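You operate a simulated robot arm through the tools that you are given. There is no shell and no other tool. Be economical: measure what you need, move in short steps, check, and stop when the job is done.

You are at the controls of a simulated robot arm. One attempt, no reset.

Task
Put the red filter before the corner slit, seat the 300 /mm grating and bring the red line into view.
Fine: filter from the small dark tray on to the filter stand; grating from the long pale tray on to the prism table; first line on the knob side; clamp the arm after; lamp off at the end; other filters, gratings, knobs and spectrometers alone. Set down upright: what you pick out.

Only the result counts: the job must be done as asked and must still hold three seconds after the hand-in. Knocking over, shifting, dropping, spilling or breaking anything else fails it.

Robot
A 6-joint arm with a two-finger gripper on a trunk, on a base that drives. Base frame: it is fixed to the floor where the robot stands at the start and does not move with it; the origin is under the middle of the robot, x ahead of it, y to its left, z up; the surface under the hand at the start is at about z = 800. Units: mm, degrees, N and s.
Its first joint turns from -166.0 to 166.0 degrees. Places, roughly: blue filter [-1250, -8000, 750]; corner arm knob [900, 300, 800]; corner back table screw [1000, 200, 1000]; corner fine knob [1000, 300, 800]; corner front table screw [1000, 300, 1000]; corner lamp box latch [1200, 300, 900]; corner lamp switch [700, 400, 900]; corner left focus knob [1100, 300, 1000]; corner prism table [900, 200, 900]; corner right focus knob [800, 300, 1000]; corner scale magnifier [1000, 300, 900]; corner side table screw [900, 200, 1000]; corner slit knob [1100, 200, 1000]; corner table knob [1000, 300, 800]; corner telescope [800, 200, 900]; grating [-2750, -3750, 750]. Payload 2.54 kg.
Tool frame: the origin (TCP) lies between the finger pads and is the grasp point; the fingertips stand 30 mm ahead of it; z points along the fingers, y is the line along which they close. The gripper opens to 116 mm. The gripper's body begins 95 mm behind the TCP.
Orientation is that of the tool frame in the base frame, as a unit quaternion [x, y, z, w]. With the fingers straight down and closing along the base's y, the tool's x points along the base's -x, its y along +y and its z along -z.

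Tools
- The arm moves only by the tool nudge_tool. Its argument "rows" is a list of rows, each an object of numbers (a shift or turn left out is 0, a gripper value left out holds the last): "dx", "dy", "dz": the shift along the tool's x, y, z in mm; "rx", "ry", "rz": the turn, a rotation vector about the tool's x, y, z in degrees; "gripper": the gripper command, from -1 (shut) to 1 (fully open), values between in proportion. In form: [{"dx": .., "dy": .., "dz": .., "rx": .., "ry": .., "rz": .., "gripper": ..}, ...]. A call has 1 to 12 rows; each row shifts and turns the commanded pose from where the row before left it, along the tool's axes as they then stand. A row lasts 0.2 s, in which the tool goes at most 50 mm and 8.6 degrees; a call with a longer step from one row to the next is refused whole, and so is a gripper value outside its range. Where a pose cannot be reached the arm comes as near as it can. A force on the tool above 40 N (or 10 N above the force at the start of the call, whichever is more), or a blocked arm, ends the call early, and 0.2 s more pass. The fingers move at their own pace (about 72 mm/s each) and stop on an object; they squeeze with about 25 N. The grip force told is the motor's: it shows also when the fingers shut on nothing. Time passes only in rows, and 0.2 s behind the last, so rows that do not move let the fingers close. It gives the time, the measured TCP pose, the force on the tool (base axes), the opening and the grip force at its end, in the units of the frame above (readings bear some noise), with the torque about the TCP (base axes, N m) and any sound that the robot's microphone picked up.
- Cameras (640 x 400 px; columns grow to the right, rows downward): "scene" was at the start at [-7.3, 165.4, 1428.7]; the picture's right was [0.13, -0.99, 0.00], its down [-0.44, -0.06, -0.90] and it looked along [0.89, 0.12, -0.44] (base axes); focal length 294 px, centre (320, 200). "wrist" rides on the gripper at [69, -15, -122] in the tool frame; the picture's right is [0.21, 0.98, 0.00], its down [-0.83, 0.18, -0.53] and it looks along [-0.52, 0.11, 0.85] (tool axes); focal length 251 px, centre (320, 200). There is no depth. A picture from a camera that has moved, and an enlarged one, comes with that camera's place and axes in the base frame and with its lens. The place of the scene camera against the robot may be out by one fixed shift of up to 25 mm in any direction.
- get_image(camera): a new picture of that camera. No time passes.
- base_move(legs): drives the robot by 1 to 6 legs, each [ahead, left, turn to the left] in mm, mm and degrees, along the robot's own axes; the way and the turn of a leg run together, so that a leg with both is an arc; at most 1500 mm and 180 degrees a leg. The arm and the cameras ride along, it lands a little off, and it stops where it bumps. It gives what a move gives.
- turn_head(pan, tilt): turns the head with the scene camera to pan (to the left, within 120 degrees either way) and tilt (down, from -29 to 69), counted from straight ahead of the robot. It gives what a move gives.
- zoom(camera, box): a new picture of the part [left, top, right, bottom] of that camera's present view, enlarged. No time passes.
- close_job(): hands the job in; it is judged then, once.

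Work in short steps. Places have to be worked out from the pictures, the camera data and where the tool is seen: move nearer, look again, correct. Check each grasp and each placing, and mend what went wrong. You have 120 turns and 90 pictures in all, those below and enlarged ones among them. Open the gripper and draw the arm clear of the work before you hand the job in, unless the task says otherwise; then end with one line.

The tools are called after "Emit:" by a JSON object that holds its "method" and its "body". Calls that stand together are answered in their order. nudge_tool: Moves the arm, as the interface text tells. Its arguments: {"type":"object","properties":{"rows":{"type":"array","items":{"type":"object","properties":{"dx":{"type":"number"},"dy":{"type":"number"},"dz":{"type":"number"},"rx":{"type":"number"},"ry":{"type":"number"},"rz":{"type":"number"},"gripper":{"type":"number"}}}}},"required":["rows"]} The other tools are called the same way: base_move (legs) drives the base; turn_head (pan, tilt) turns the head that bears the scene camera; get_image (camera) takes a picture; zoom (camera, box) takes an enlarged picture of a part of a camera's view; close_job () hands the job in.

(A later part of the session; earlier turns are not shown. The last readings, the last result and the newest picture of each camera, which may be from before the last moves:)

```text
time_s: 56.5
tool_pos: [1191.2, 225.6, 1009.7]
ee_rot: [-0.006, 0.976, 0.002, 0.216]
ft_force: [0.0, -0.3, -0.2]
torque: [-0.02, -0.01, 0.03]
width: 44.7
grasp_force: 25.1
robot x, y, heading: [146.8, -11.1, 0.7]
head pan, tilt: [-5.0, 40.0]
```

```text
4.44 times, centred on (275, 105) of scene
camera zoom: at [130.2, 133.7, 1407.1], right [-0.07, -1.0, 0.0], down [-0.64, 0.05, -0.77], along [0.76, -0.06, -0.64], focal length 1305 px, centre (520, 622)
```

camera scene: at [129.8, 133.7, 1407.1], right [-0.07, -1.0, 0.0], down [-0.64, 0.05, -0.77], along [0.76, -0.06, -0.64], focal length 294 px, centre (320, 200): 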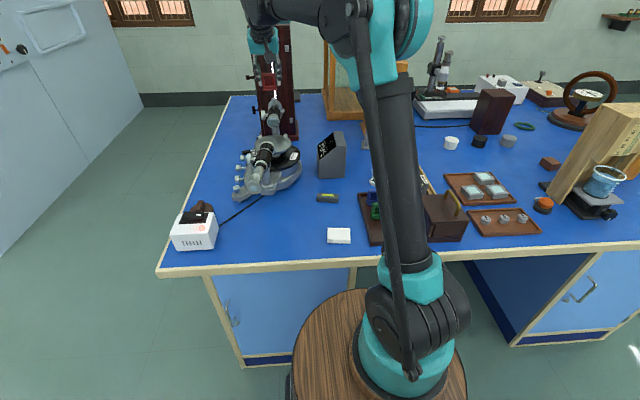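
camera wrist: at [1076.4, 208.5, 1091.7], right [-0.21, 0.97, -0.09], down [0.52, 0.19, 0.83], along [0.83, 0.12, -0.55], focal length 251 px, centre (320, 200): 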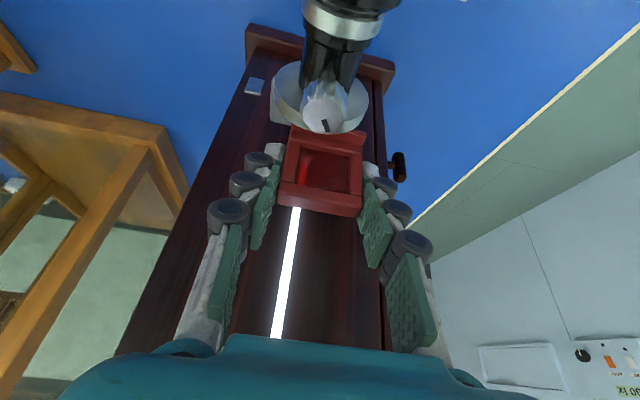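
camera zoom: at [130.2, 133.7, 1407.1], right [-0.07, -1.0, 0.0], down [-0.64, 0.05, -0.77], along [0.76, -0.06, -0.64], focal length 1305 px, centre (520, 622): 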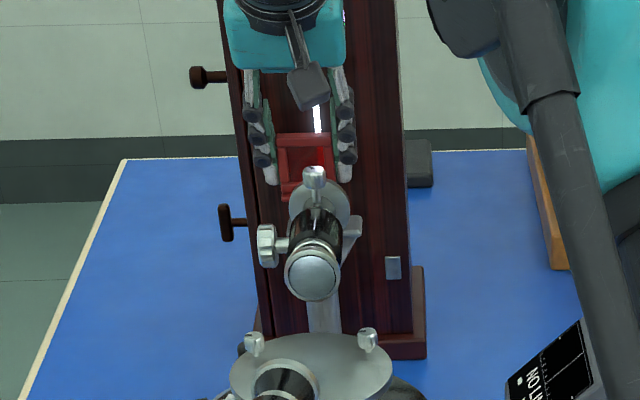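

The scene and wrist views disagree by several mm in y on the stand's centre. I rise and shift aside so the wrist camera can see the stand past the fingers.

Emit:
{"method": "nudge_tool", "body": {"rows": [{"dx": -10.6, "dz": -22.7}, {"dx": -10.6, "dz": -22.7}, {"dy": 40}, {"dy": 40}]}}

Emit:
{"method": "zoom", "body": {"camera": "wrist", "box": [120, 20, 320, 220]}}

Emit:
{"method": "zoom", "body": {"camera": "scene", "box": [220, 60, 330, 150]}}

```text
time_s: 57.5
tool_pos: [1190.0, 302.3, 1061.3]
ee_rot: [-0.006, 0.976, 0.001, 0.217]
ft_force: [0.1, -1.5, -0.3]
torque: [0.04, 0.04, 0.05]
width: 44.7
grasp_force: 25.0
robot x, y, heading: [145.3, -12.2, 0.7]
head pan, tilt: [-5.0, 40.0]
```

```text
2.00 times, centred on (220, 120) of wrist
camera zoom: at [1075.7, 284.5, 1142.3], right [-0.2, 0.97, -0.09], down [0.52, 0.19, 0.83], along [0.83, 0.12, -0.55], focal length 503 px, centre (520, 360)
```

zoom: 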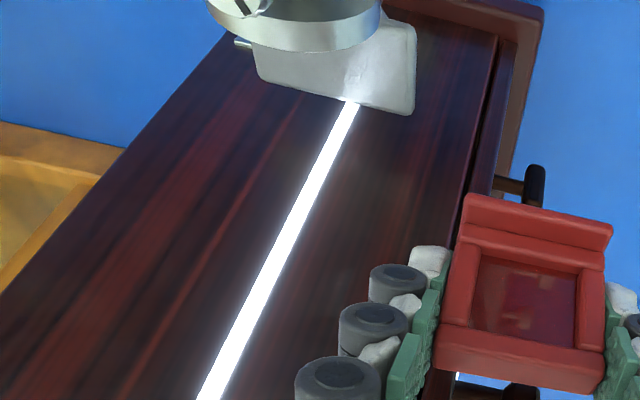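

```text
4.44 times, centred on (275, 105) of scene
camera zoom: at [130.4, 133.4, 1407.1], right [-0.08, -1.0, 0.0], down [-0.64, 0.05, -0.77], along [0.76, -0.06, -0.64], focal length 1305 px, centre (520, 622)
```

zoom: 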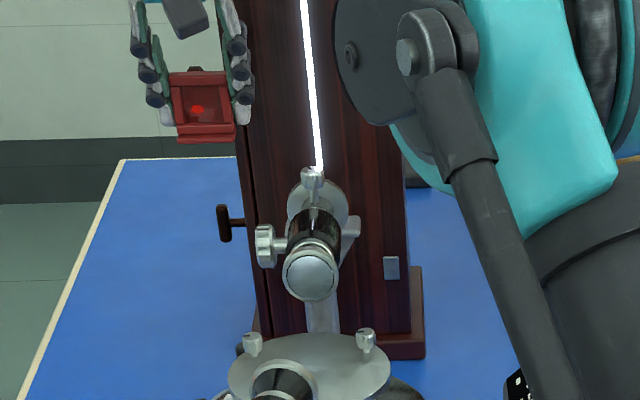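

The plate is seen clearly now: x 1171–1207, y 183–246, centre about (1189, 214.5). I shift to y=214.5 and descend to TCP z≈992.

Emit:
{"method": "nudge_tool", "body": {"rows": [{"dy": -44}, {"dy": -43.8}, {}, {"dx": 9.7, "dz": 21}, {"dx": 9.7, "dz": 21}, {"dx": 9.7, "dz": 21}, {}]}}

Emit:
{"method": "zoom", "body": {"camera": "wrist", "box": [220, 50, 420, 230]}}

Emit:
{"method": "zoom", "body": {"camera": "scene", "box": [250, 80, 320, 140]}}

```text
time_s: 59.1
tool_pos: [1190.7, 218.0, 991.3]
ee_rot: [-0.006, 0.976, 0.001, 0.216]
ft_force: [0.3, 0.0, -0.2]
torque: [-0.05, -0.01, 0.02]
width: 44.6
grasp_force: 24.7
robot x, y, heading: [140.9, -12.7, 0.5]
head pan, tilt: [-5.0, 40.0]
```

```text
2.22 times, centred on (320, 140) of wrist
camera zoom: at [1076.5, 200.3, 1072.7], right [-0.21, 0.97, -0.09], down [0.52, 0.19, 0.83], along [0.83, 0.12, -0.55], focal length 559 px, centre (320, 333)
```

zoom: 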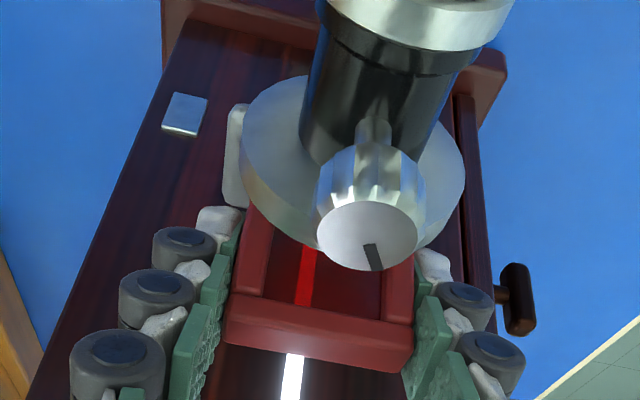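

```text
6.67 times, centred on (285, 110) of scene
camera zoom: at [130.4, 133.8, 1407.1], right [-0.07, -1.0, 0.0], down [-0.64, 0.05, -0.77], along [0.76, -0.06, -0.64], focal length 1957 px, centre (553, 800)
```

zoom: 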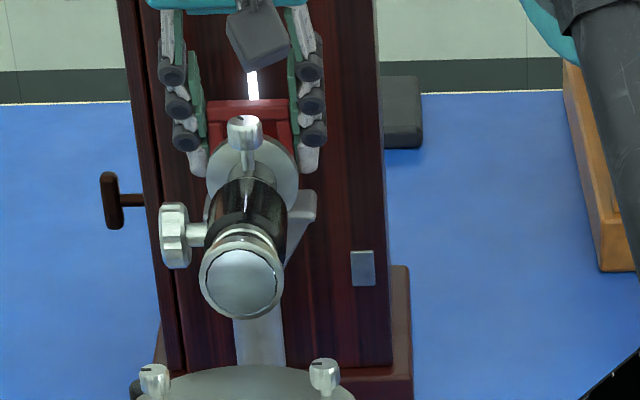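

Nicely centred; I correct y by −3 mm and lower in 2 mm steps watching the force.

Emit:
{"method": "nudge_tool", "body": {"rows": [{"dy": -3}, {"dx": 0.85, "dz": 1.8}, {"dx": 0.85, "dz": 1.8}, {"dx": 0.85, "dz": 1.8}, {}]}}

Emit:
{"method": "nudge_tool", "body": {"rows": [{"dx": 0.85, "dz": 1.8}, {}]}}

```text
time_s: 60.3
tool_pos: [1190.8, 214.6, 986.0]
ee_rot: [-0.006, 0.976, 0.002, 0.216]
ft_force: [1.5, -0.2, 3.0]
torque: [0.0, -0.06, 0.0]
width: 44.9
grasp_force: 25.7
robot x, y, heading: [147.3, -11.4, 0.6]
head pan, tilt: [-5.0, 40.0]
```

```text
time_s: 60.9
tool_pos: [1189.8, 214.5, 985.5]
ee_rot: [-0.007, 0.976, 0.001, 0.217]
ft_force: [2.4, 0.4, 20.3]
torque: [0.0, -0.15, 0.01]
width: 44.6
grasp_force: 25.1
robot x, y, heading: [140.3, -13.6, 0.8]
head pan, tilt: [-5.0, 40.0]
```

Contact at TCP z≈986. I ease 1 mm, open the fingers and lift straight up.

Emit:
{"method": "nudge_tool", "body": {"rows": [{"dx": -0.6, "dz": -1.4}, {"gripper": -0.1}, {"gripper": 0.1}, {}, {}, {"dx": -4.2, "dz": -9}, {"dx": -8.5, "dz": -18}, {"dx": -8.5, "dz": -18}, {"dx": -8.5, "dz": -18}, {"dx": -8.5, "dz": -18}]}}

Emit:
{"method": "zoom", "body": {"camera": "wrist", "box": [220, 30, 420, 210]}}

```text
time_s: 63.1
tool_pos: [1191.8, 214.4, 1074.5]
ee_rot: [-0.006, 0.976, 0.001, 0.216]
ft_force: [-0.1, 0.2, -0.9]
torque: [-0.01, 0.05, -0.02]
width: 63.9
grasp_force: 0.0
robot x, y, heading: [150.2, -12.5, 0.6]
head pan, tilt: [-5.0, 40.0]
```

```text
2.22 times, centred on (320, 120) of wrist
camera zoom: at [1077.7, 197.4, 1156.0], right [-0.21, 0.97, -0.09], down [0.52, 0.19, 0.83], along [0.83, 0.12, -0.55], focal length 559 px, centre (320, 378)
```

zoom: 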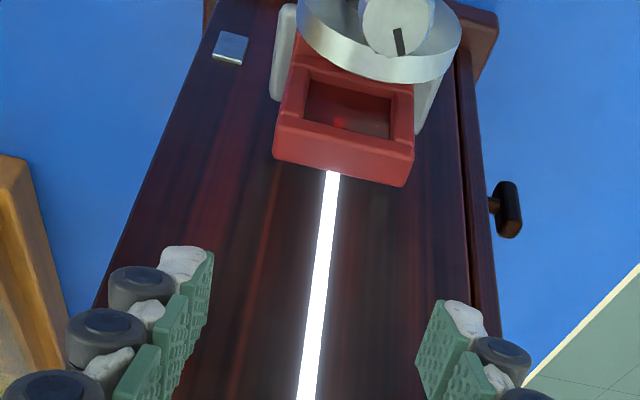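

The filter stands square on its stand before the slit. Now I retract, untilt and go towards the grating tray.

Emit:
{"method": "nudge_tool", "body": {"rows": [{"dx": 42, "dz": -19}, {"dx": 42, "dz": -19}, {"dx": 42, "dz": -19}, {"dx": 42, "dz": -19}, {"dx": 42, "dz": -19}, {"dx": 42, "dz": -19}, {"dx": 42, "dz": -19}, {"dx": 42, "dz": -19}, {"ry": 8.3}, {"ry": 8.3}, {"ry": 8.4}]}}

Emit:
{"method": "nudge_tool", "body": {"rows": [{"dy": -48}, {"dy": -48}, {"dy": -48}, {"dy": -48}, {"dy": -48}, {"dy": -48}, {"dy": -48}, {"dy": -48}, {"dy": -48}]}}

Emit:
{"method": "get_image", "body": {"camera": "wrist"}}

```text
time_s: 65.5
tool_pos: [821.3, 209.8, 1070.9]
ee_rot: [-0.006, 1.0, 0.0, 0.0]
ft_force: [-0.5, 0.0, 0.3]
torque: [0.03, -0.05, 0.02]
width: 63.6
grasp_force: 0.1
robot x, y, heading: [148.5, -13.2, 0.6]
head pan, tilt: [-5.0, 40.0]
```

```text
time_s: 67.5
tool_pos: [828.3, -221.4, 1070.2]
ee_rot: [-0.007, 1.0, 0.0, 0.0]
ft_force: [0.0, -0.5, 0.1]
torque: [-0.03, -0.01, 0.01]
width: 63.9
grasp_force: 0.1
robot x, y, heading: [146.6, -13.3, 0.8]
head pan, tilt: [-5.0, 40.0]
```

```text
42 pictures are left
camera wrist: at [759.4, -238.2, 1191.6], right [-0.23, 0.97, 0.0], down [0.82, 0.19, 0.53], along [0.52, 0.12, -0.85], focal length 251 px, centre (320, 200)
```

wrist: 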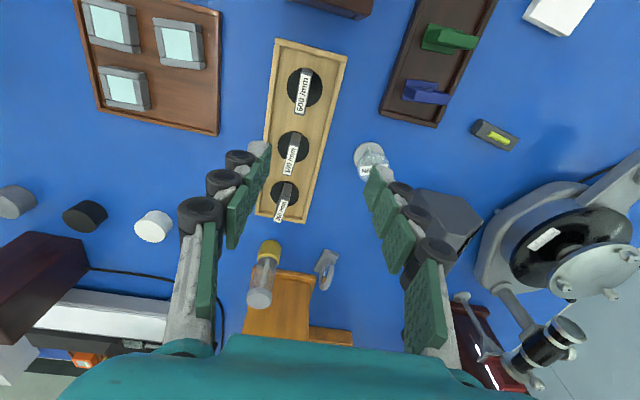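

Emit:
{"method": "zoom", "body": {"camera": "wrist", "box": [240, 60, 350, 230]}}

Emit:
{"method": "zoom", "body": {"camera": "scene", "box": [370, 130, 460, 220]}}

```text
2.35 times, centred on (295, 145) of wrist
camera zoom: at [759.4, -238.2, 1191.6], right [-0.23, 0.97, 0.0], down [0.82, 0.19, 0.53], along [0.52, 0.12, -0.85], focal length 592 px, centre (379, 329)
```

zoom: 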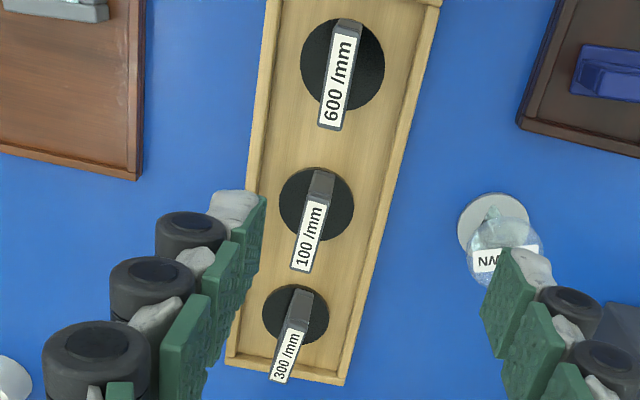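

```text
4.44 times, centred on (415, 175) of scene
camera zoom: at [130.1, 133.9, 1407.1], right [-0.07, -1.0, 0.0], down [-0.64, 0.05, -0.77], along [0.76, -0.06, -0.64], focal length 1305 px, centre (-102, 311)
```

zoom: 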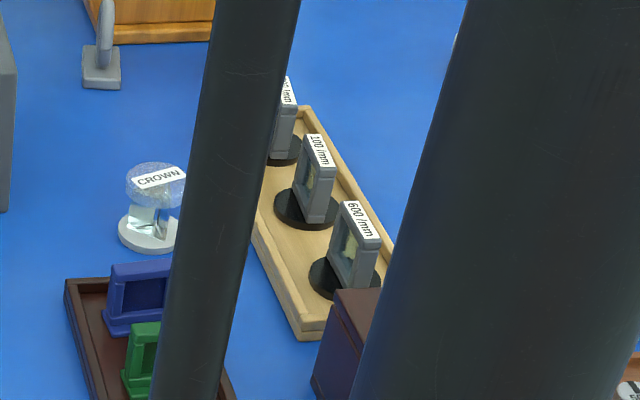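

The farthest one is 300 /mm, at about (992, −246), with its plane along x. I'll grip it across its width (closing along x), so I move above it and turn the tool 90°.

Emit:
{"method": "nudge_tool", "body": {"rows": [{"dx": -40.5, "dy": -6.5, "dz": 10}, {"dx": -40.5, "dy": -6.5, "dz": 10}, {"dx": -40.5, "dy": -6.5, "dz": 10}, {"dx": -40.5, "dy": -6.5, "dz": 10}]}}

Emit:
{"method": "nudge_tool", "body": {"rows": [{"rz": 8.2}, {"rz": 8.2}, {"rz": 8.2}, {"rz": 8.2}, {"rz": 8.2}, {"rz": 8.2}, {"rz": 8.2}, {"rz": 8.2}, {"rz": 8.2}, {"rz": 8.2}, {"rz": 7.3}]}}

Emit:
{"method": "get_image", "body": {"camera": "wrist"}}

```text
time_s: 68.5
tool_pos: [990.0, -244.9, 1029.7]
ee_rot: [-0.006, 1.0, 0.0, 0.0]
ft_force: [0.5, 0.5, 0.6]
torque: [-0.02, -0.07, 0.01]
width: 63.9
grasp_force: 0.1
robot x, y, heading: [145.8, -9.7, 0.6]
head pan, tilt: [-5.0, 40.0]
```

```text
time_s: 70.9
tool_pos: [990.9, -246.4, 1030.2]
ee_rot: [0.699, 0.715, 0.0, -0.001]
ft_force: [-0.2, 0.8, -0.3]
torque: [0.02, -0.04, 0.0]
width: 63.7
grasp_force: 0.0
robot x, y, heading: [150.3, -13.0, 0.8]
head pan, tilt: [-5.0, 40.0]
```

```text
39 pictures are left
camera wrist: at [973.7, -178.2, 1152.2], right [0.97, 0.24, 0.0], down [0.2, -0.82, 0.53], along [0.13, -0.52, -0.85], focal length 251 px, centre (320, 200)
```

wrist: 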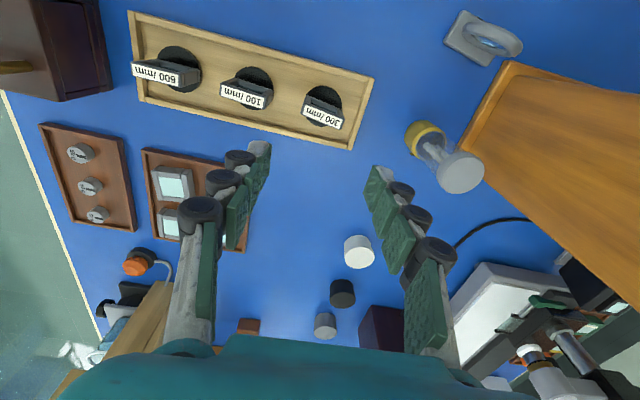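

Emit:
{"method": "zoom", "body": {"camera": "wrist", "box": [210, 50, 370, 150]}}

```text
4.00 times, centred on (290, 100) of wrist
camera zoom: at [973.7, -178.2, 1152.2], right [0.97, 0.24, 0.0], down [0.2, -0.82, 0.53], along [0.13, -0.52, -0.85], focal length 1006 px, centre (440, 600)
```

zoom: 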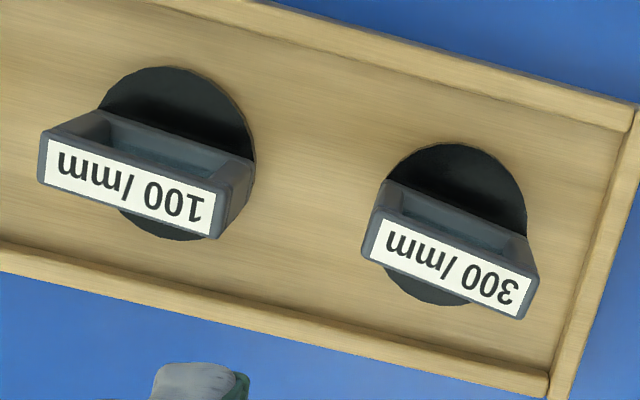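

300 /mm grating: centre (994.5, −247), width 47, yaw −6.3°, top z≈863. I align the yaw and come down to z≈900 for a check.

Emit:
{"method": "nudge_tool", "body": {"rows": [{"rz": 7.6}, {"dy": 3.6}, {"dz": 43}, {"dz": 43}, {"dz": 43}, {}]}}

Emit:
{"method": "zoom", "body": {"camera": "wrist", "box": [220, 20, 420, 180]}}

```text
time_s: 72.3
tool_pos: [995.2, -246.2, 900.3]
ee_rot: [0.744, 0.668, -0.001, -0.001]
ft_force: [-0.2, 0.2, 0.0]
torque: [-0.02, 0.03, -0.01]
width: 63.9
grasp_force: 0.0
robot x, y, heading: [145.1, -12.4, 0.5]
head pan, tilt: [-5.0, 40.0]
```

```text
2.50 times, centred on (320, 100) of wrist
camera zoom: at [986.6, -176.7, 1022.6], right [0.99, 0.11, 0.0], down [0.09, -0.84, 0.53], along [0.06, -0.53, -0.85], focal length 629 px, centre (320, 450)
```

zoom: 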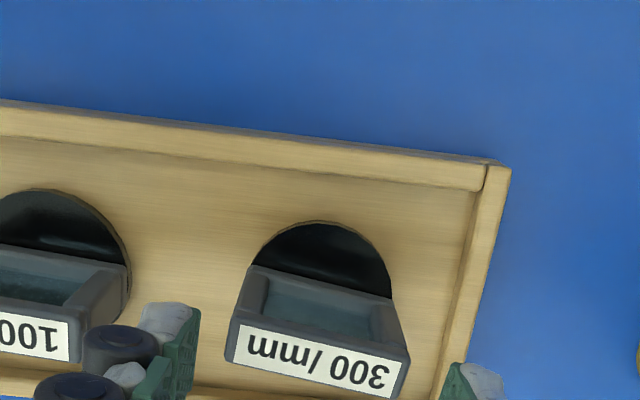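

Centred. I descend to TCP z≈849 and close.

Emit:
{"method": "nudge_tool", "body": {"rows": [{"dz": 20}, {"dz": 20}, {"dz": 11}, {}, {"gripper": -1}, {}, {}, {}, {}]}}

Emit:
{"method": "nudge_tool", "body": {"rows": [{"dz": -5}, {"dz": -5}, {"dz": -10}, {"dz": -20}, {"dz": -30}, {"dz": -35}, {"dz": -35}, {"dz": -35}, {"dz": -35}, {"dz": -20}]}}

Emit:
{"method": "get_image", "body": {"camera": "wrist"}}

```text
time_s: 74.3
tool_pos: [994.9, -246.4, 849.8]
ee_rot: [0.744, 0.668, 0.0, 0.0]
ft_force: [-0.2, -0.3, 0.3]
torque: [0.0, 0.0, -0.03]
width: 49.2
grasp_force: 24.9
robot x, y, heading: [148.2, -9.8, 0.7]
head pan, tilt: [-5.0, 40.0]
```

```text
time_s: 76.5
tool_pos: [995.1, -245.6, 1082.1]
ee_rot: [0.744, 0.668, 0.0, 0.0]
ft_force: [1.1, 0.0, -0.1]
torque: [0.02, 0.02, 0.0]
width: 49.0
grasp_force: 24.9
robot x, y, heading: [144.8, -11.7, 0.9]
head pan, tilt: [-5.0, 40.0]
```

```text
36 pictures are left
camera wrist: at [986.1, -176.6, 1202.7], right [0.99, 0.11, 0.0], down [0.09, -0.84, 0.53], along [0.06, -0.53, -0.85], focal length 251 px, centre (320, 200)
```

wrist: 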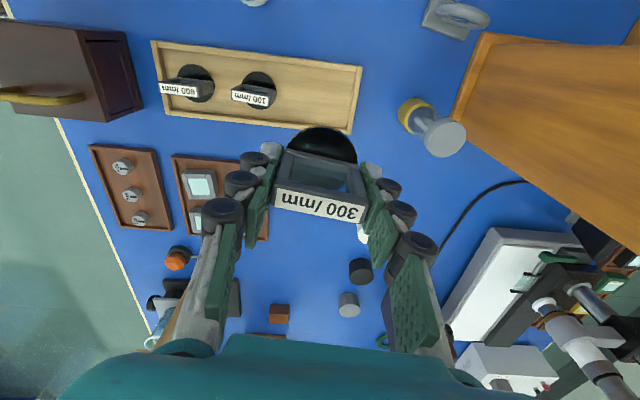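

Grating held (49 mm, 25 N). I turn it 96° so that its plane lies along y, then carry it over the prism table at (948, 214).

Emit:
{"method": "nudge_tool", "body": {"rows": [{"rz": -8}, {"rz": -8}, {"rz": -8}, {"rz": -8}, {"rz": -8}, {"rz": -8}, {"rz": -8}, {"rz": -8}, {"rz": -8}, {"rz": -8}, {"rz": -8}, {"rz": -8.1}]}}

Emit:
{"method": "nudge_tool", "body": {"rows": [{"dy": 40, "dx": 7.8}, {"dy": 42, "dx": 7.8}, {"dy": 42, "dx": 7.8}, {"dy": 42, "dx": 7.8}, {"dy": 42, "dx": 7.8}, {"dy": 42, "dx": 7.8}, {"dy": 42}, {"dy": 42}, {"dy": 42}, {"dy": 42}, {"dy": 42}]}}

Emit:
{"method": "get_image", "body": {"camera": "wrist"}}

```text
time_s: 79.1
tool_pos: [994.6, -246.5, 1081.1]
ee_rot: [-0.001, 1.0, 0.0, 0.0]
ft_force: [1.2, 0.7, -0.9]
torque: [0.01, 0.03, 0.0]
width: 49.3
grasp_force: 24.7
robot x, y, heading: [145.5, -13.7, 0.8]
head pan, tilt: [-5.0, 40.0]
```

```text
time_s: 81.5
tool_pos: [947.7, 213.2, 1081.4]
ee_rot: [0.001, 1.0, 0.0, 0.0]
ft_force: [0.0, -0.4, -0.2]
torque: [0.03, -0.02, -0.03]
width: 49.0
grasp_force: 25.5
robot x, y, heading: [147.1, -12.2, 0.7]
head pan, tilt: [-5.0, 40.0]
```

```text
35 pictures are left
camera wrist: at [878.4, 196.9, 1202.9], right [-0.21, 0.98, 0.0], down [0.83, 0.18, 0.53], along [0.52, 0.11, -0.85], focal length 251 px, centre (320, 200)
```

wrist: 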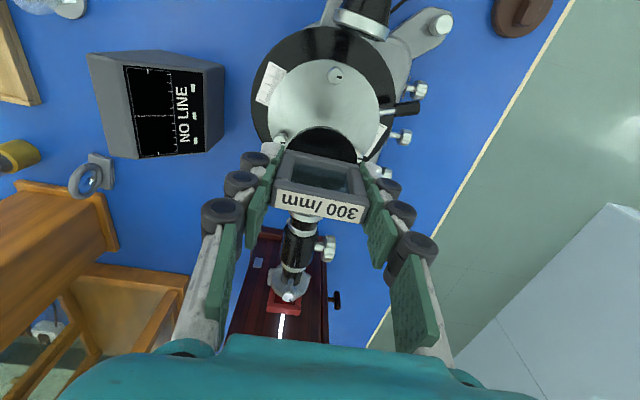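

Table centre confirmed. I lower to about 15 mm above the table and check.

Emit:
{"method": "nudge_tool", "body": {"rows": [{"dz": 32, "dy": 1}, {"dz": 32}, {"dz": 30}, {}]}}

Emit:
{"method": "zoom", "body": {"camera": "scene", "box": [220, 100, 330, 200]}}

Emit:
{"method": "get_image", "body": {"camera": "wrist"}}

```text
time_s: 82.5
tool_pos: [948.5, 214.2, 986.5]
ee_rot: [0.0, 1.0, 0.0, 0.0]
ft_force: [0.1, 0.3, -1.0]
torque: [0.04, 0.0, 0.02]
width: 49.2
grasp_force: 24.8
robot x, y, heading: [144.0, -11.3, 0.4]
head pan, tilt: [-5.0, 40.0]
```

```text
4.00 times, centred on (275, 150) of scene
camera zoom: at [130.4, 133.8, 1407.1], right [-0.07, -1.0, 0.0], down [-0.64, 0.05, -0.77], along [0.76, -0.06, -0.64], focal length 1174 px, centre (500, 400)
```

zoom: 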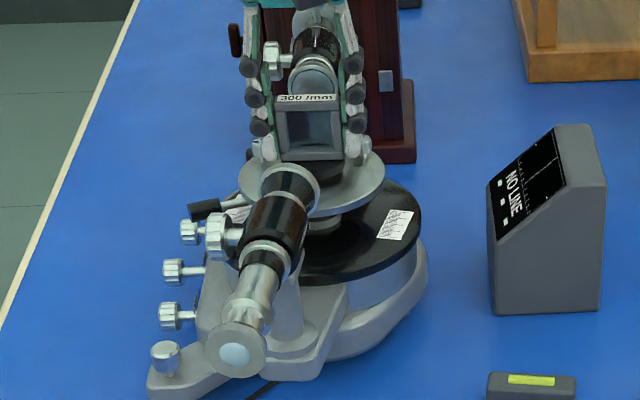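

```text
33 pictures are left
camera wrist: at [879.3, 198.7, 1107.9], right [-0.21, 0.98, 0.0], down [0.83, 0.18, 0.53], along [0.52, 0.11, -0.85], focal length 251 px, centre (320, 200)
```

wrist: 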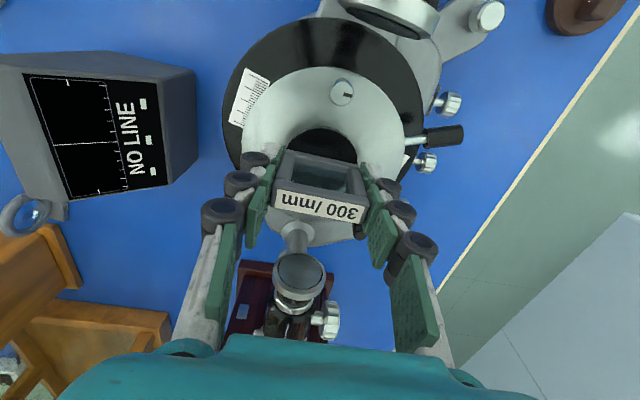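

Good placement; lower slowly to contact.

Emit:
{"method": "nudge_tool", "body": {"rows": [{"dz": 4}, {"dz": 4}, {"dz": 3}, {"dz": 2}, {"dz": 2}, {}]}}

```text
time_s: 83.7
tool_pos: [947.0, 215.4, 974.0]
ee_rot: [0.001, 1.0, 0.0, 0.0]
ft_force: [-5.0, 0.0, 17.8]
torque: [-0.03, 0.16, 0.03]
width: 49.0
grasp_force: 24.7
robot x, y, heading: [144.0, -12.3, 0.8]
head pan, tilt: [-5.0, 40.0]
stopped in row 6: the force on the tool passed its limit at 44 N (the readings are from after the stop); the commanded pose is now the measured one
```

Contact at z≈974. I ease up 1 mm, open and lift clear.

Emit:
{"method": "nudge_tool", "body": {"rows": [{"dz": -1}, {"gripper": -0.05}, {"gripper": 0.12}, {}, {}, {"dz": -10}, {"dz": -30}, {"dz": -40}, {"dz": -40}]}}

Emit:
{"method": "zoom", "body": {"camera": "wrist", "box": [60, 0, 480, 270]}}

Emit:
{"method": "zoom", "body": {"camera": "scene", "box": [220, 100, 330, 200]}}

```text
time_s: 85.7
tool_pos: [949.2, 214.5, 1095.0]
ee_rot: [0.001, 1.0, 0.0, 0.0]
ft_force: [0.7, 0.1, 1.4]
torque: [0.0, 0.02, -0.02]
width: 65.0
grasp_force: 0.1
robot x, y, heading: [144.7, -9.4, 0.5]
head pan, tilt: [-5.0, 40.0]
```

```text
1.48 times, centred on (270, 135) of wrist
camera zoom: at [878.8, 197.9, 1215.8], right [-0.21, 0.98, 0.0], down [0.83, 0.18, 0.53], along [0.52, 0.11, -0.85], focal length 372 px, centre (394, 296)
```

zoom: 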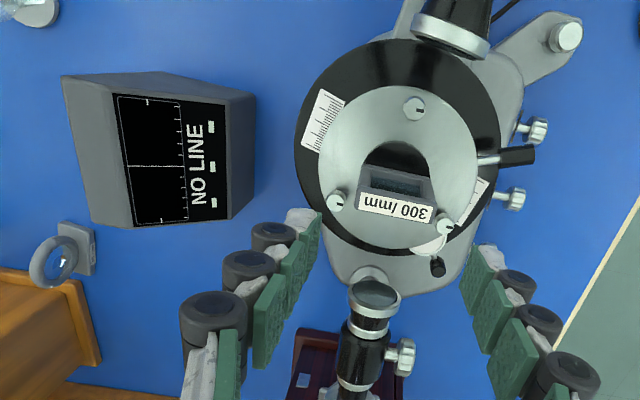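

```text
4.00 times, centred on (275, 150) of scene
camera zoom: at [130.4, 133.8, 1407.1], right [-0.07, -1.0, 0.0], down [-0.64, 0.05, -0.77], along [0.76, -0.06, -0.64], focal length 1174 px, centre (500, 400)
```

zoom: 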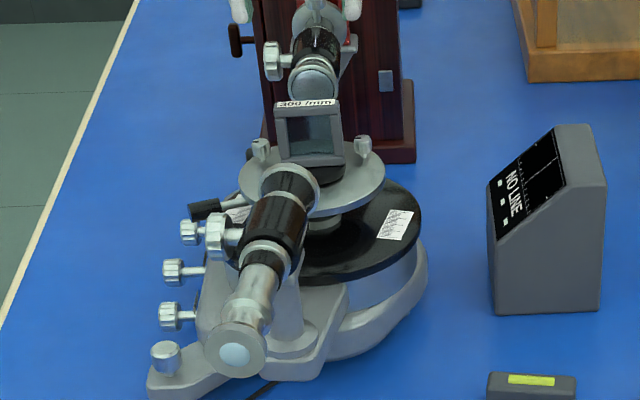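

The grating is seated and square. Next, the telescope: I go above its eyepiece tube with the fingers aligned to straddle it.

Emit:
{"method": "nudge_tool", "body": {"rows": [{"dx": 43, "dy": 5}, {"dx": 43, "dy": 5}, {"dx": 43, "dy": 5}, {"dx": 43, "dy": 5}, {"dx": 43, "dy": 5}, {"rz": 7}, {}]}}

Emit:
{"method": "get_image", "body": {"camera": "wrist"}}

```text
time_s: 87.3
tool_pos: [733.2, 240.8, 1093.0]
ee_rot: [0.062, 0.998, 0.0, 0.0]
ft_force: [0.3, -0.2, -0.5]
torque: [0.01, 0.01, 0.03]
width: 65.0
grasp_force: 0.1
robot x, y, heading: [143.4, -14.6, 0.6]
head pan, tilt: [-5.0, 40.0]
```

```text
30 pictures are left
camera wrist: at [662.2, 232.8, 1215.2], right [-0.09, 1.0, 0.0], down [0.84, 0.08, 0.53], along [0.53, 0.05, -0.85], focal length 251 px, centre (320, 200)
```

wrist: 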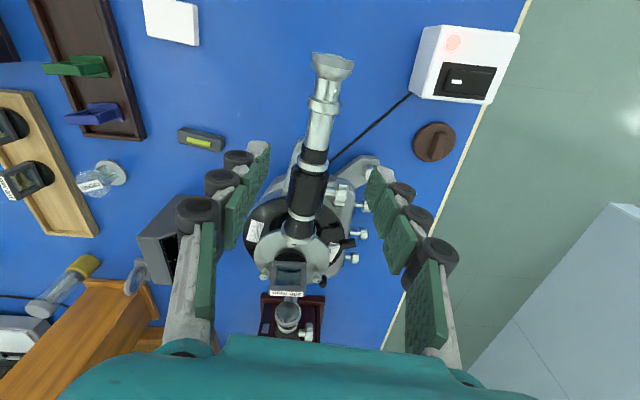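

The telescope is at 6.5° on the knob side; the red first order at 300 /mm should be near 11°. I lower the fingers around the silver tube without squeezing.

Emit:
{"method": "nudge_tool", "body": {"rows": [{"dx": -2, "dy": -2, "gripper": -0.1}, {"dz": 40}, {"dz": 40}, {"dz": 38}, {}, {"gripper": -0.4}, {}, {}]}}

Emit:
{"method": "get_image", "body": {"camera": "wrist"}}

Emit:
{"method": "zoom", "body": {"camera": "scene", "box": [210, 100, 350, 220]}}

```text
time_s: 89.1
tool_pos: [734.7, 240.2, 975.2]
ee_rot: [0.061, 0.998, 0.0, 0.0]
ft_force: [-0.4, 0.3, -0.5]
torque: [0.0, 0.02, -0.01]
width: 34.8
grasp_force: 0.0
robot x, y, heading: [145.9, -10.3, 0.7]
head pan, tilt: [-5.0, 40.0]
```

```text
29 pictures are left
camera wrist: at [664.3, 231.6, 1097.3], right [-0.09, 1.0, 0.0], down [0.84, 0.08, 0.53], along [0.53, 0.05, -0.85], focal length 251 px, centre (320, 200)
```

wrist: 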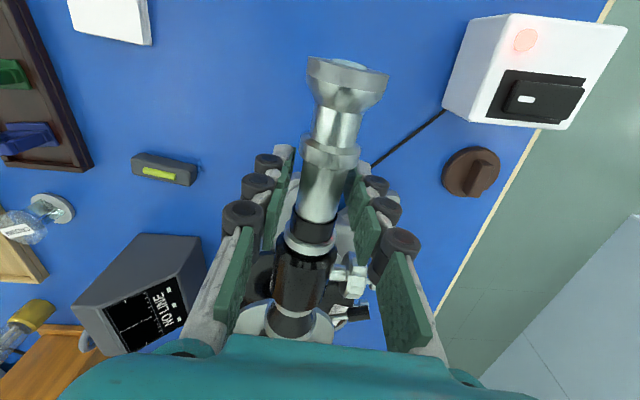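

```text
3.33 times, centred on (280, 160) of scene
camera zoom: at [130.3, 133.7, 1407.1], right [-0.07, -1.0, 0.0], down [-0.64, 0.05, -0.77], along [0.76, -0.06, -0.64], focal length 979 px, centre (453, 333)
```

zoom: 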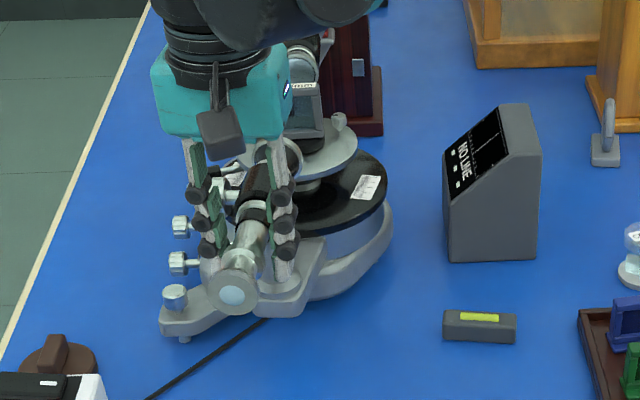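

Straddling nicely. I push gently toward the knob side in small steps, watching the force, then read the console.

Emit:
{"method": "nudge_tool", "body": {"rows": [{"dy": 3}, {"dy": 3}, {"dy": 3}, {"dy": 3}, {"dy": 3}, {"dy": 3}, {}]}}

Emit:
{"method": "zoom", "body": {"camera": "scene", "box": [210, 100, 350, 220]}}

```text
time_s: 90.7
tool_pos: [737.8, 257.0, 975.4]
ee_rot: [0.063, 0.998, 0.0, 0.0]
ft_force: [1.3, 0.0, -0.5]
torque: [0.0, 0.0, 0.0]
width: 34.8
grasp_force: 0.0
robot x, y, heading: [144.3, -12.4, 0.8]
head pan, tilt: [-5.0, 40.0]
```

```text
3.33 times, centred on (280, 160) of scene
camera zoom: at [130.3, 133.8, 1407.1], right [-0.07, -1.0, 0.0], down [-0.64, 0.05, -0.77], along [0.76, -0.06, -0.64], focal length 979 px, centre (453, 333)
```

zoom: 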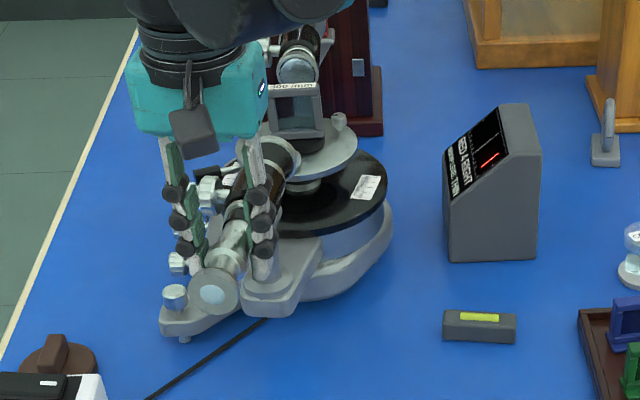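

The console now shows a red line. I zoom in on it.

Emit:
{"method": "zoom", "body": {"camera": "scene", "box": [302, 130, 332, 164]}}

Emit:
{"method": "zoom", "body": {"camera": "wrist", "box": [60, 220, 260, 380]}}

```text
11.76 times, centred on (317, 147) of scene
camera zoom: at [130.3, 133.8, 1407.1], right [-0.07, -1.0, 0.0], down [-0.64, 0.05, -0.77], along [0.76, -0.06, -0.64], focal length 3454 px, centre (355, 824)
```

zoom: 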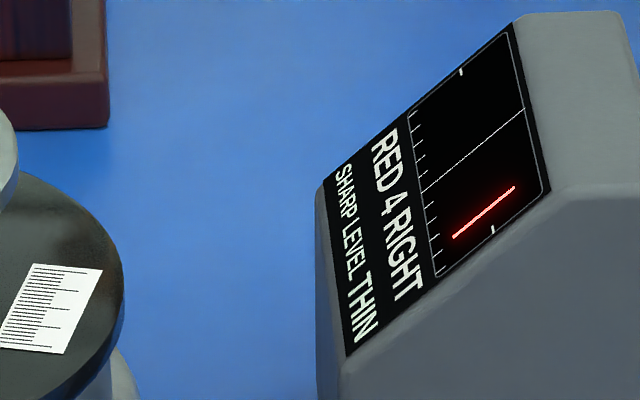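

```text
2.50 times, centred on (160, 300) of wrist
camera zoom: at [666.8, 248.4, 1097.6], right [-0.09, 1.0, 0.0], down [0.84, 0.08, 0.53], along [0.53, 0.05, -0.85], focal length 629 px, centre (720, -50)
```

zoom: 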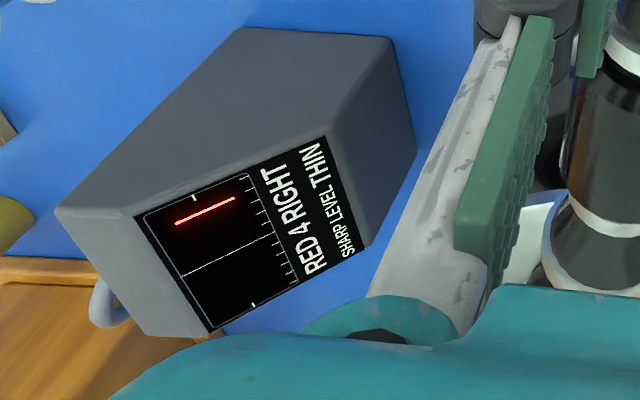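

"RED 4 RIGHT", sharp, level, thin. I push 2 mm further and read again to learn the scale.

Emit:
{"method": "nudge_tool", "body": {"rows": [{"dy": 1}, {"dy": 1}, {}, {}]}}

Emit:
{"method": "zoom", "body": {"camera": "scene", "box": [302, 130, 332, 164]}}

```text
time_s: 91.7
tool_pos: [737.0, 258.0, 976.6]
ee_rot: [0.062, 0.998, 0.0, 0.0]
ft_force: [-0.6, -0.4, 0.0]
torque: [0.02, 0.0, 0.0]
width: 35.0
grasp_force: 0.4
robot x, y, heading: [146.0, -11.4, 1.0]
head pan, tilt: [-5.0, 40.0]
```

```text
11.76 times, centred on (317, 147) of scene
camera zoom: at [130.3, 133.8, 1407.1], right [-0.07, -1.0, 0.0], down [-0.64, 0.05, -0.77], along [0.76, -0.06, -0.64], focal length 3454 px, centre (355, 824)
```

zoom: 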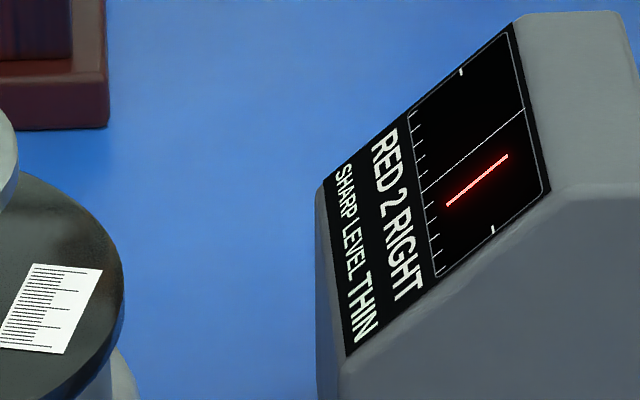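

2 mm moved it to "2 RIGHT". I push 2 mm more.

Emit:
{"method": "nudge_tool", "body": {"rows": [{"dy": 1}, {"dy": 1}, {}, {}]}}

Emit:
{"method": "zoom", "body": {"camera": "scene", "box": [302, 130, 332, 164]}}

```text
time_s: 92.7
tool_pos: [737.0, 260.0, 975.2]
ee_rot: [0.062, 0.998, 0.0, -0.001]
ft_force: [-0.9, 0.0, -0.3]
torque: [0.0, -0.01, -0.04]
width: 35.0
grasp_force: 0.6
robot x, y, heading: [146.1, -12.6, 0.5]
head pan, tilt: [-5.0, 40.0]
```

```text
11.76 times, centred on (317, 147) of scene
camera zoom: at [130.3, 133.7, 1407.1], right [-0.07, -1.0, 0.0], down [-0.64, 0.05, -0.77], along [0.76, -0.06, -0.64], focal length 3454 px, centre (355, 824)
```

zoom: 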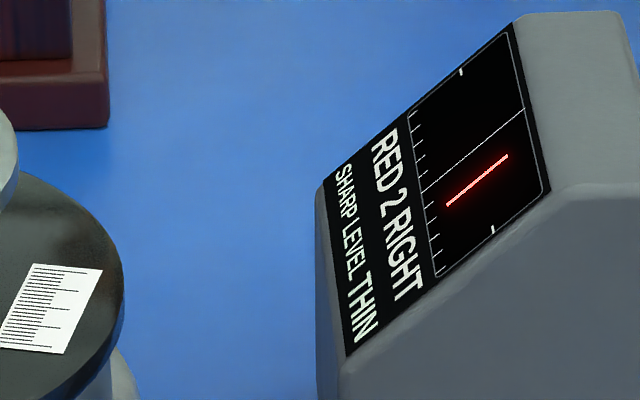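

No change in the display; maybe stick-slip. Another 1 mm.

Emit:
{"method": "nudge_tool", "body": {"rows": [{"dy": 0.5}, {"dy": 0.5}, {}, {}]}}

Emit:
{"method": "get_image", "body": {"camera": "wrist"}}

```text
time_s: 93.7
tool_pos: [736.6, 260.6, 976.2]
ee_rot: [0.062, 0.998, 0.001, 0.0]
ft_force: [-1.0, -0.3, 0.3]
torque: [0.02, 0.04, -0.02]
width: 35.2
grasp_force: 0.2
robot x, y, heading: [149.1, -14.6, 0.7]
head pan, tilt: [-5.0, 40.0]
```

```text
22 pictures are left
camera wrist: at [667.1, 253.3, 1097.3], right [-0.09, 1.0, 0.0], down [0.84, 0.08, 0.53], along [0.53, 0.05, -0.85], focal length 251 px, centre (320, 200)
```

wrist: 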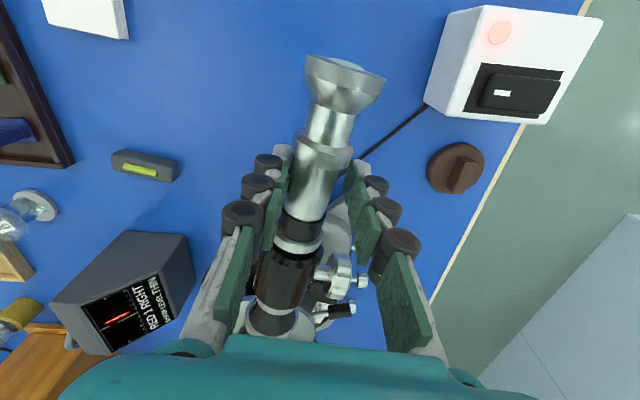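

"RED 1 RIGHT" now. One more 1 mm.

Emit:
{"method": "nudge_tool", "body": {"rows": [{"dy": 0.5}, {"dy": 0.4}, {}, {}]}}

Emit:
{"method": "zoom", "body": {"camera": "scene", "box": [302, 130, 332, 164]}}

```text
time_s: 94.7
tool_pos: [738.3, 261.7, 975.8]
ee_rot: [0.062, 0.998, 0.001, 0.0]
ft_force: [0.4, -0.1, -0.3]
torque: [-0.04, -0.01, -0.02]
width: 35.1
grasp_force: 0.1
robot x, y, heading: [145.6, -13.2, 0.7]
head pan, tilt: [-5.0, 40.0]
```

```text
11.76 times, centred on (317, 147) of scene
camera zoom: at [130.3, 133.8, 1407.1], right [-0.07, -1.0, 0.0], down [-0.64, 0.05, -0.77], along [0.76, -0.06, -0.64], focal length 3454 px, centre (355, 824)
```

zoom: 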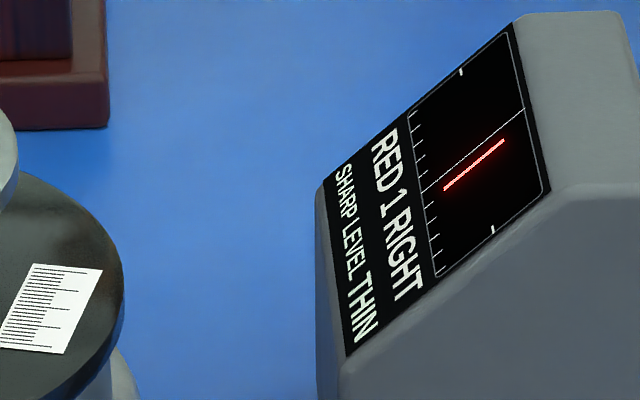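

Nearly centred. 0.9 mm more.

Emit:
{"method": "nudge_tool", "body": {"rows": [{"dy": 0.5}, {"dy": 0.4}, {}, {}]}}

Emit:
{"method": "zoom", "body": {"camera": "scene", "box": [302, 130, 332, 164]}}

```text
time_s: 95.7
tool_pos: [739.1, 263.4, 976.1]
ee_rot: [0.062, 0.998, 0.0, 0.0]
ft_force: [0.1, -0.2, 0.6]
torque: [0.0, 0.03, -0.01]
width: 35.3
grasp_force: 0.7
robot x, y, heading: [148.5, -11.8, 0.8]
head pan, tilt: [-5.0, 40.0]
```

```text
11.76 times, centred on (317, 147) of scene
camera zoom: at [130.3, 133.7, 1407.1], right [-0.07, -1.0, 0.0], down [-0.64, 0.05, -0.77], along [0.76, -0.06, -0.64], focal length 3454 px, centre (355, 824)
```

zoom: 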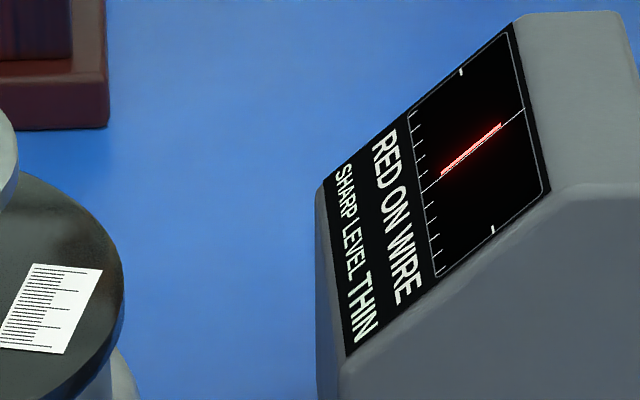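

"RED ON WIRE". I back off 5 mm (within the slack), open and rise clear.

Emit:
{"method": "nudge_tool", "body": {"rows": [{"dy": -2.5}, {"dy": -2.5}, {"gripper": 0}, {}, {"dz": -20}, {"dz": -40}, {"dz": -40}, {"dz": -40}, {"rz": -7}]}}

Emit:
{"method": "zoom", "body": {"camera": "scene", "box": [210, 90, 350, 220]}}

```text
time_s: 97.7
tool_pos: [738.1, 258.3, 1116.0]
ee_rot: [0.0, 1.0, 0.001, -0.001]
ft_force: [0.1, -0.4, -0.2]
torque: [-0.02, 0.01, 0.01]
width: 58.0
grasp_force: 0.1
robot x, y, heading: [143.7, -13.9, 0.7]
head pan, tilt: [-5.0, 40.0]
```

```text
3.08 times, centred on (280, 155) of scene
camera zoom: at [130.3, 133.8, 1407.1], right [-0.07, -1.0, 0.0], down [-0.64, 0.05, -0.77], along [0.76, -0.06, -0.64], focal length 903 px, centre (443, 338)
```

zoom: 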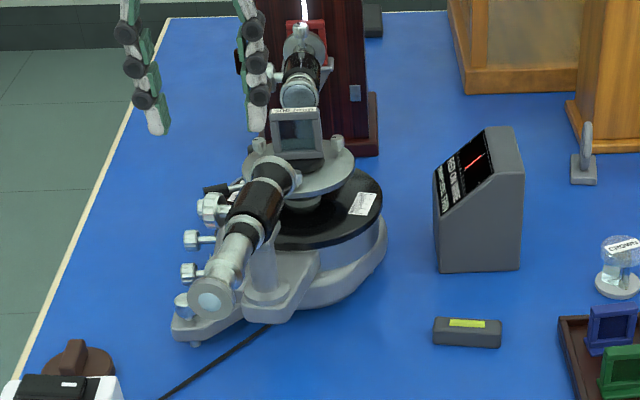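

The line stays on the wire. I'll clamp the ARM knob from the table's left side, gripping it from above and swinging about its axis; I drive round there.

Emit:
{"method": "base_move", "body": {"legs": [[-100, 0, 0], [0, 1200, 0], [0, 0, -90.7], [0, 850, 0]]}}

Emit:
{"method": "nudge_tool", "body": {"rows": [{"dy": -45}, {"dy": -45}, {"dy": -45}, {"dy": -45}, {"dy": -45}, {"dy": -40}]}}

Emit:
{"method": "get_image", "body": {"camera": "wrist"}}

```text
time_s: 112.5
tool_pos: [1146.2, 596.8, 1116.8]
ee_rot: [0.71, 0.704, -0.001, 0.0]
ft_force: [0.1, 0.4, -0.2]
torque: [0.01, 0.01, -0.03]
width: 58.1
grasp_force: 0.0
robot x, y, heading: [881.5, 1188.7, -89.8]
head pan, tilt: [-5.0, 40.0]
```

```text
time_s: 113.9
tool_pos: [881.0, 598.7, 1115.3]
ee_rot: [0.71, 0.704, -0.001, 0.0]
ft_force: [0.1, 0.5, 0.0]
torque: [0.03, 0.03, 0.01]
width: 58.1
grasp_force: 0.0
robot x, y, heading: [880.5, 1189.5, -89.5]
head pan, tilt: [-5.0, 40.0]
```

```text
18 pictures are left
camera wrist: at [866.3, 667.0, 1237.5], right [0.98, 0.21, 0.0], down [0.17, -0.83, 0.53], along [0.11, -0.52, -0.85], focal length 251 px, centre (320, 200)
```

wrist: 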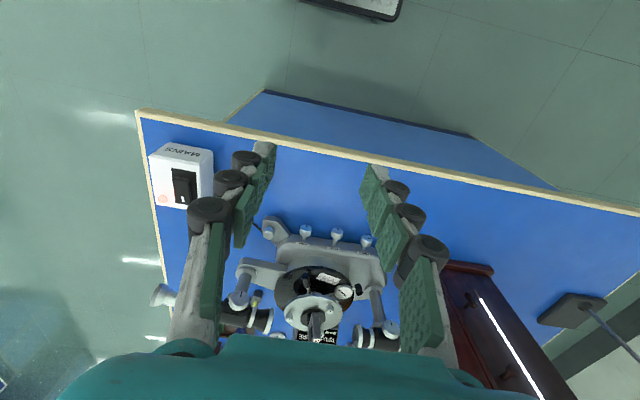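

I move closer above the ARM knob and zoom.

Emit:
{"method": "nudge_tool", "body": {"rows": [{"dx": -40, "dz": 25, "dy": 8}, {"dx": -40, "dz": 25, "dy": 8}, {"dx": -40, "dz": 25, "dy": 6}, {"dx": -20, "dz": 40}]}}

Emit:
{"method": "zoom", "body": {"camera": "wrist", "box": [250, 140, 410, 260]}}

```text
time_s: 114.9
tool_pos: [901.8, 459.5, 1000.1]
ee_rot: [0.71, 0.704, 0.0, 0.0]
ft_force: [0.6, -0.2, -0.3]
torque: [0.01, 0.02, 0.0]
width: 57.7
grasp_force: 0.0
robot x, y, heading: [881.3, 1189.6, -89.7]
head pan, tilt: [-5.0, 40.0]
```

```text
3.33 times, centred on (330, 200) of wrist
camera zoom: at [887.2, 527.9, 1122.2], right [0.98, 0.21, 0.0], down [0.17, -0.83, 0.53], along [0.11, -0.52, -0.85], focal length 838 px, centre (287, 200)
```

zoom: 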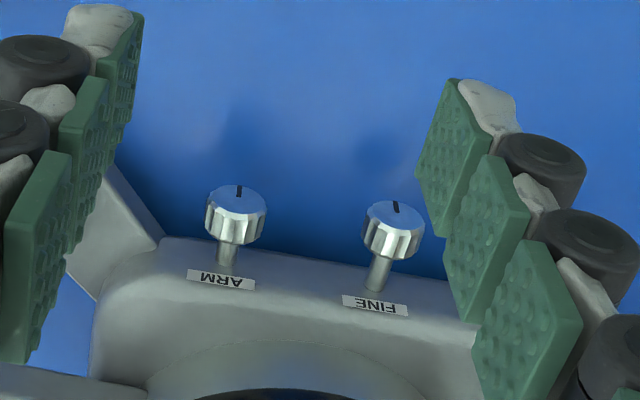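

ARM knob face triangulates to (904, 354, 843.5), radius ≈12. I position above it at y=347 with the fingers narrowed and check.

Emit:
{"method": "nudge_tool", "body": {"rows": [{"dx": -38, "dy": 1, "gripper": -0.33}, {"dx": -38, "dy": 1}, {"dx": -36}, {"dz": 35}, {"dz": 35}, {"dz": 30}, {}]}}

Emit:
{"method": "get_image", "body": {"camera": "wrist"}}

```text
time_s: 116.5
tool_pos: [902.1, 346.3, 900.6]
ee_rot: [0.71, 0.704, 0.0, 0.001]
ft_force: [0.2, 0.7, -1.0]
torque: [0.02, 0.0, -0.02]
width: 38.6
grasp_force: 0.1
robot x, y, heading: [879.3, 1192.0, -89.6]
head pan, tilt: [-5.0, 40.0]
```

```text
16 pictures are left
camera wrist: at [887.7, 414.9, 1022.8], right [0.98, 0.21, 0.0], down [0.17, -0.83, 0.53], along [0.11, -0.52, -0.85], focal length 251 px, centre (320, 200)
```

wrist: 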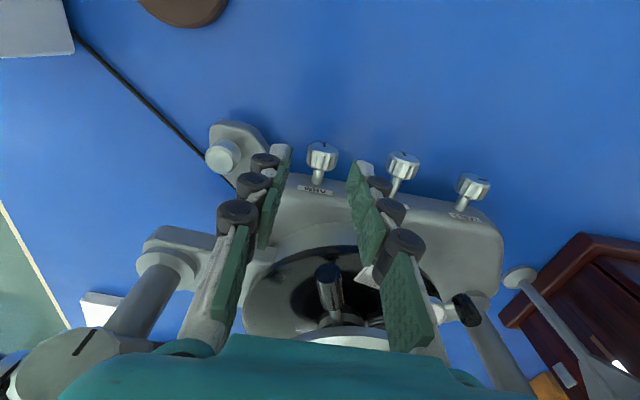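

The knob is centred between the fingers. I descend to TCP z≈848 around it.

Emit:
{"method": "nudge_tool", "body": {"rows": [{"dz": 20, "dy": 1.5}, {"dz": 20}, {"dz": 12.5}, {}]}}

Emit:
{"method": "zoom", "body": {"camera": "wrist", "box": [220, 100, 420, 240]}}

```text
time_s: 117.5
tool_pos: [904.9, 346.9, 848.7]
ee_rot: [0.71, 0.704, 0.001, 0.0]
ft_force: [-0.3, 0.6, -0.1]
torque: [0.03, -0.01, -0.01]
width: 39.1
grasp_force: 0.1
robot x, y, heading: [878.5, 1189.2, -89.8]
head pan, tilt: [-5.0, 40.0]
```

```text
2.86 times, centred on (320, 170) of wrist
camera zoom: at [889.5, 415.2, 970.8], right [0.98, 0.21, 0.0], down [0.17, -0.83, 0.53], along [0.11, -0.52, -0.85], focal length 718 px, centre (320, 286)
```

zoom: 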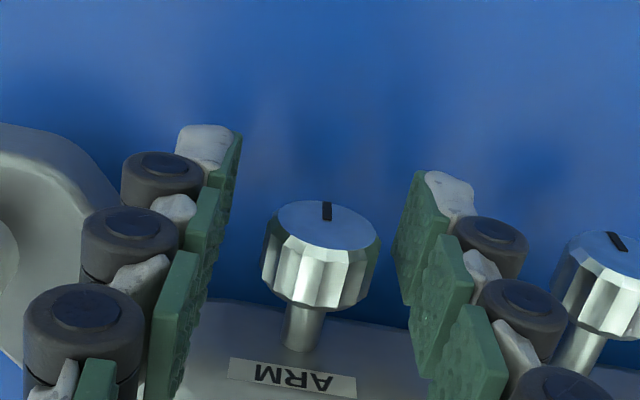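

I'll turn in small bites of 25° to stay clear of the foot and telescope: lean +10°, close, swing to −15°.

Emit:
{"method": "nudge_tool", "body": {"rows": [{"rx": 5, "dy": 0.4}, {"rx": 5, "dy": 0.4}, {"gripper": -1}, {}, {}, {"rx": -5, "dy": -0.4}, {"rx": -7, "dy": -0.6}, {"rx": -7, "dy": -0.6}, {"rx": -6, "dy": -0.5}, {}]}}

Emit:
{"method": "zoom", "body": {"camera": "wrist", "box": [220, 100, 420, 240]}}

```text
time_s: 119.7
tool_pos: [901.7, 345.9, 849.1]
ee_rot: [0.704, 0.698, 0.092, 0.093]
ft_force: [8.3, -0.1, -8.0]
torque: [0.04, -0.07, 0.14]
width: 22.2
grasp_force: 44.6
robot x, y, heading: [881.3, 1191.4, -89.5]
head pan, tilt: [-5.0, 40.0]
```

```text
2.86 times, centred on (320, 170) of wrist
camera zoom: at [856.5, 414.9, 962.3], right [0.95, 0.21, 0.25], down [0.03, -0.83, 0.56], along [0.32, -0.52, -0.79], focal length 718 px, centre (320, 286)
```

zoom: 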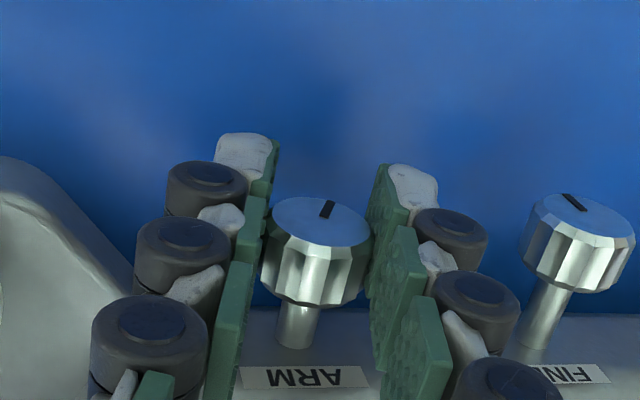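

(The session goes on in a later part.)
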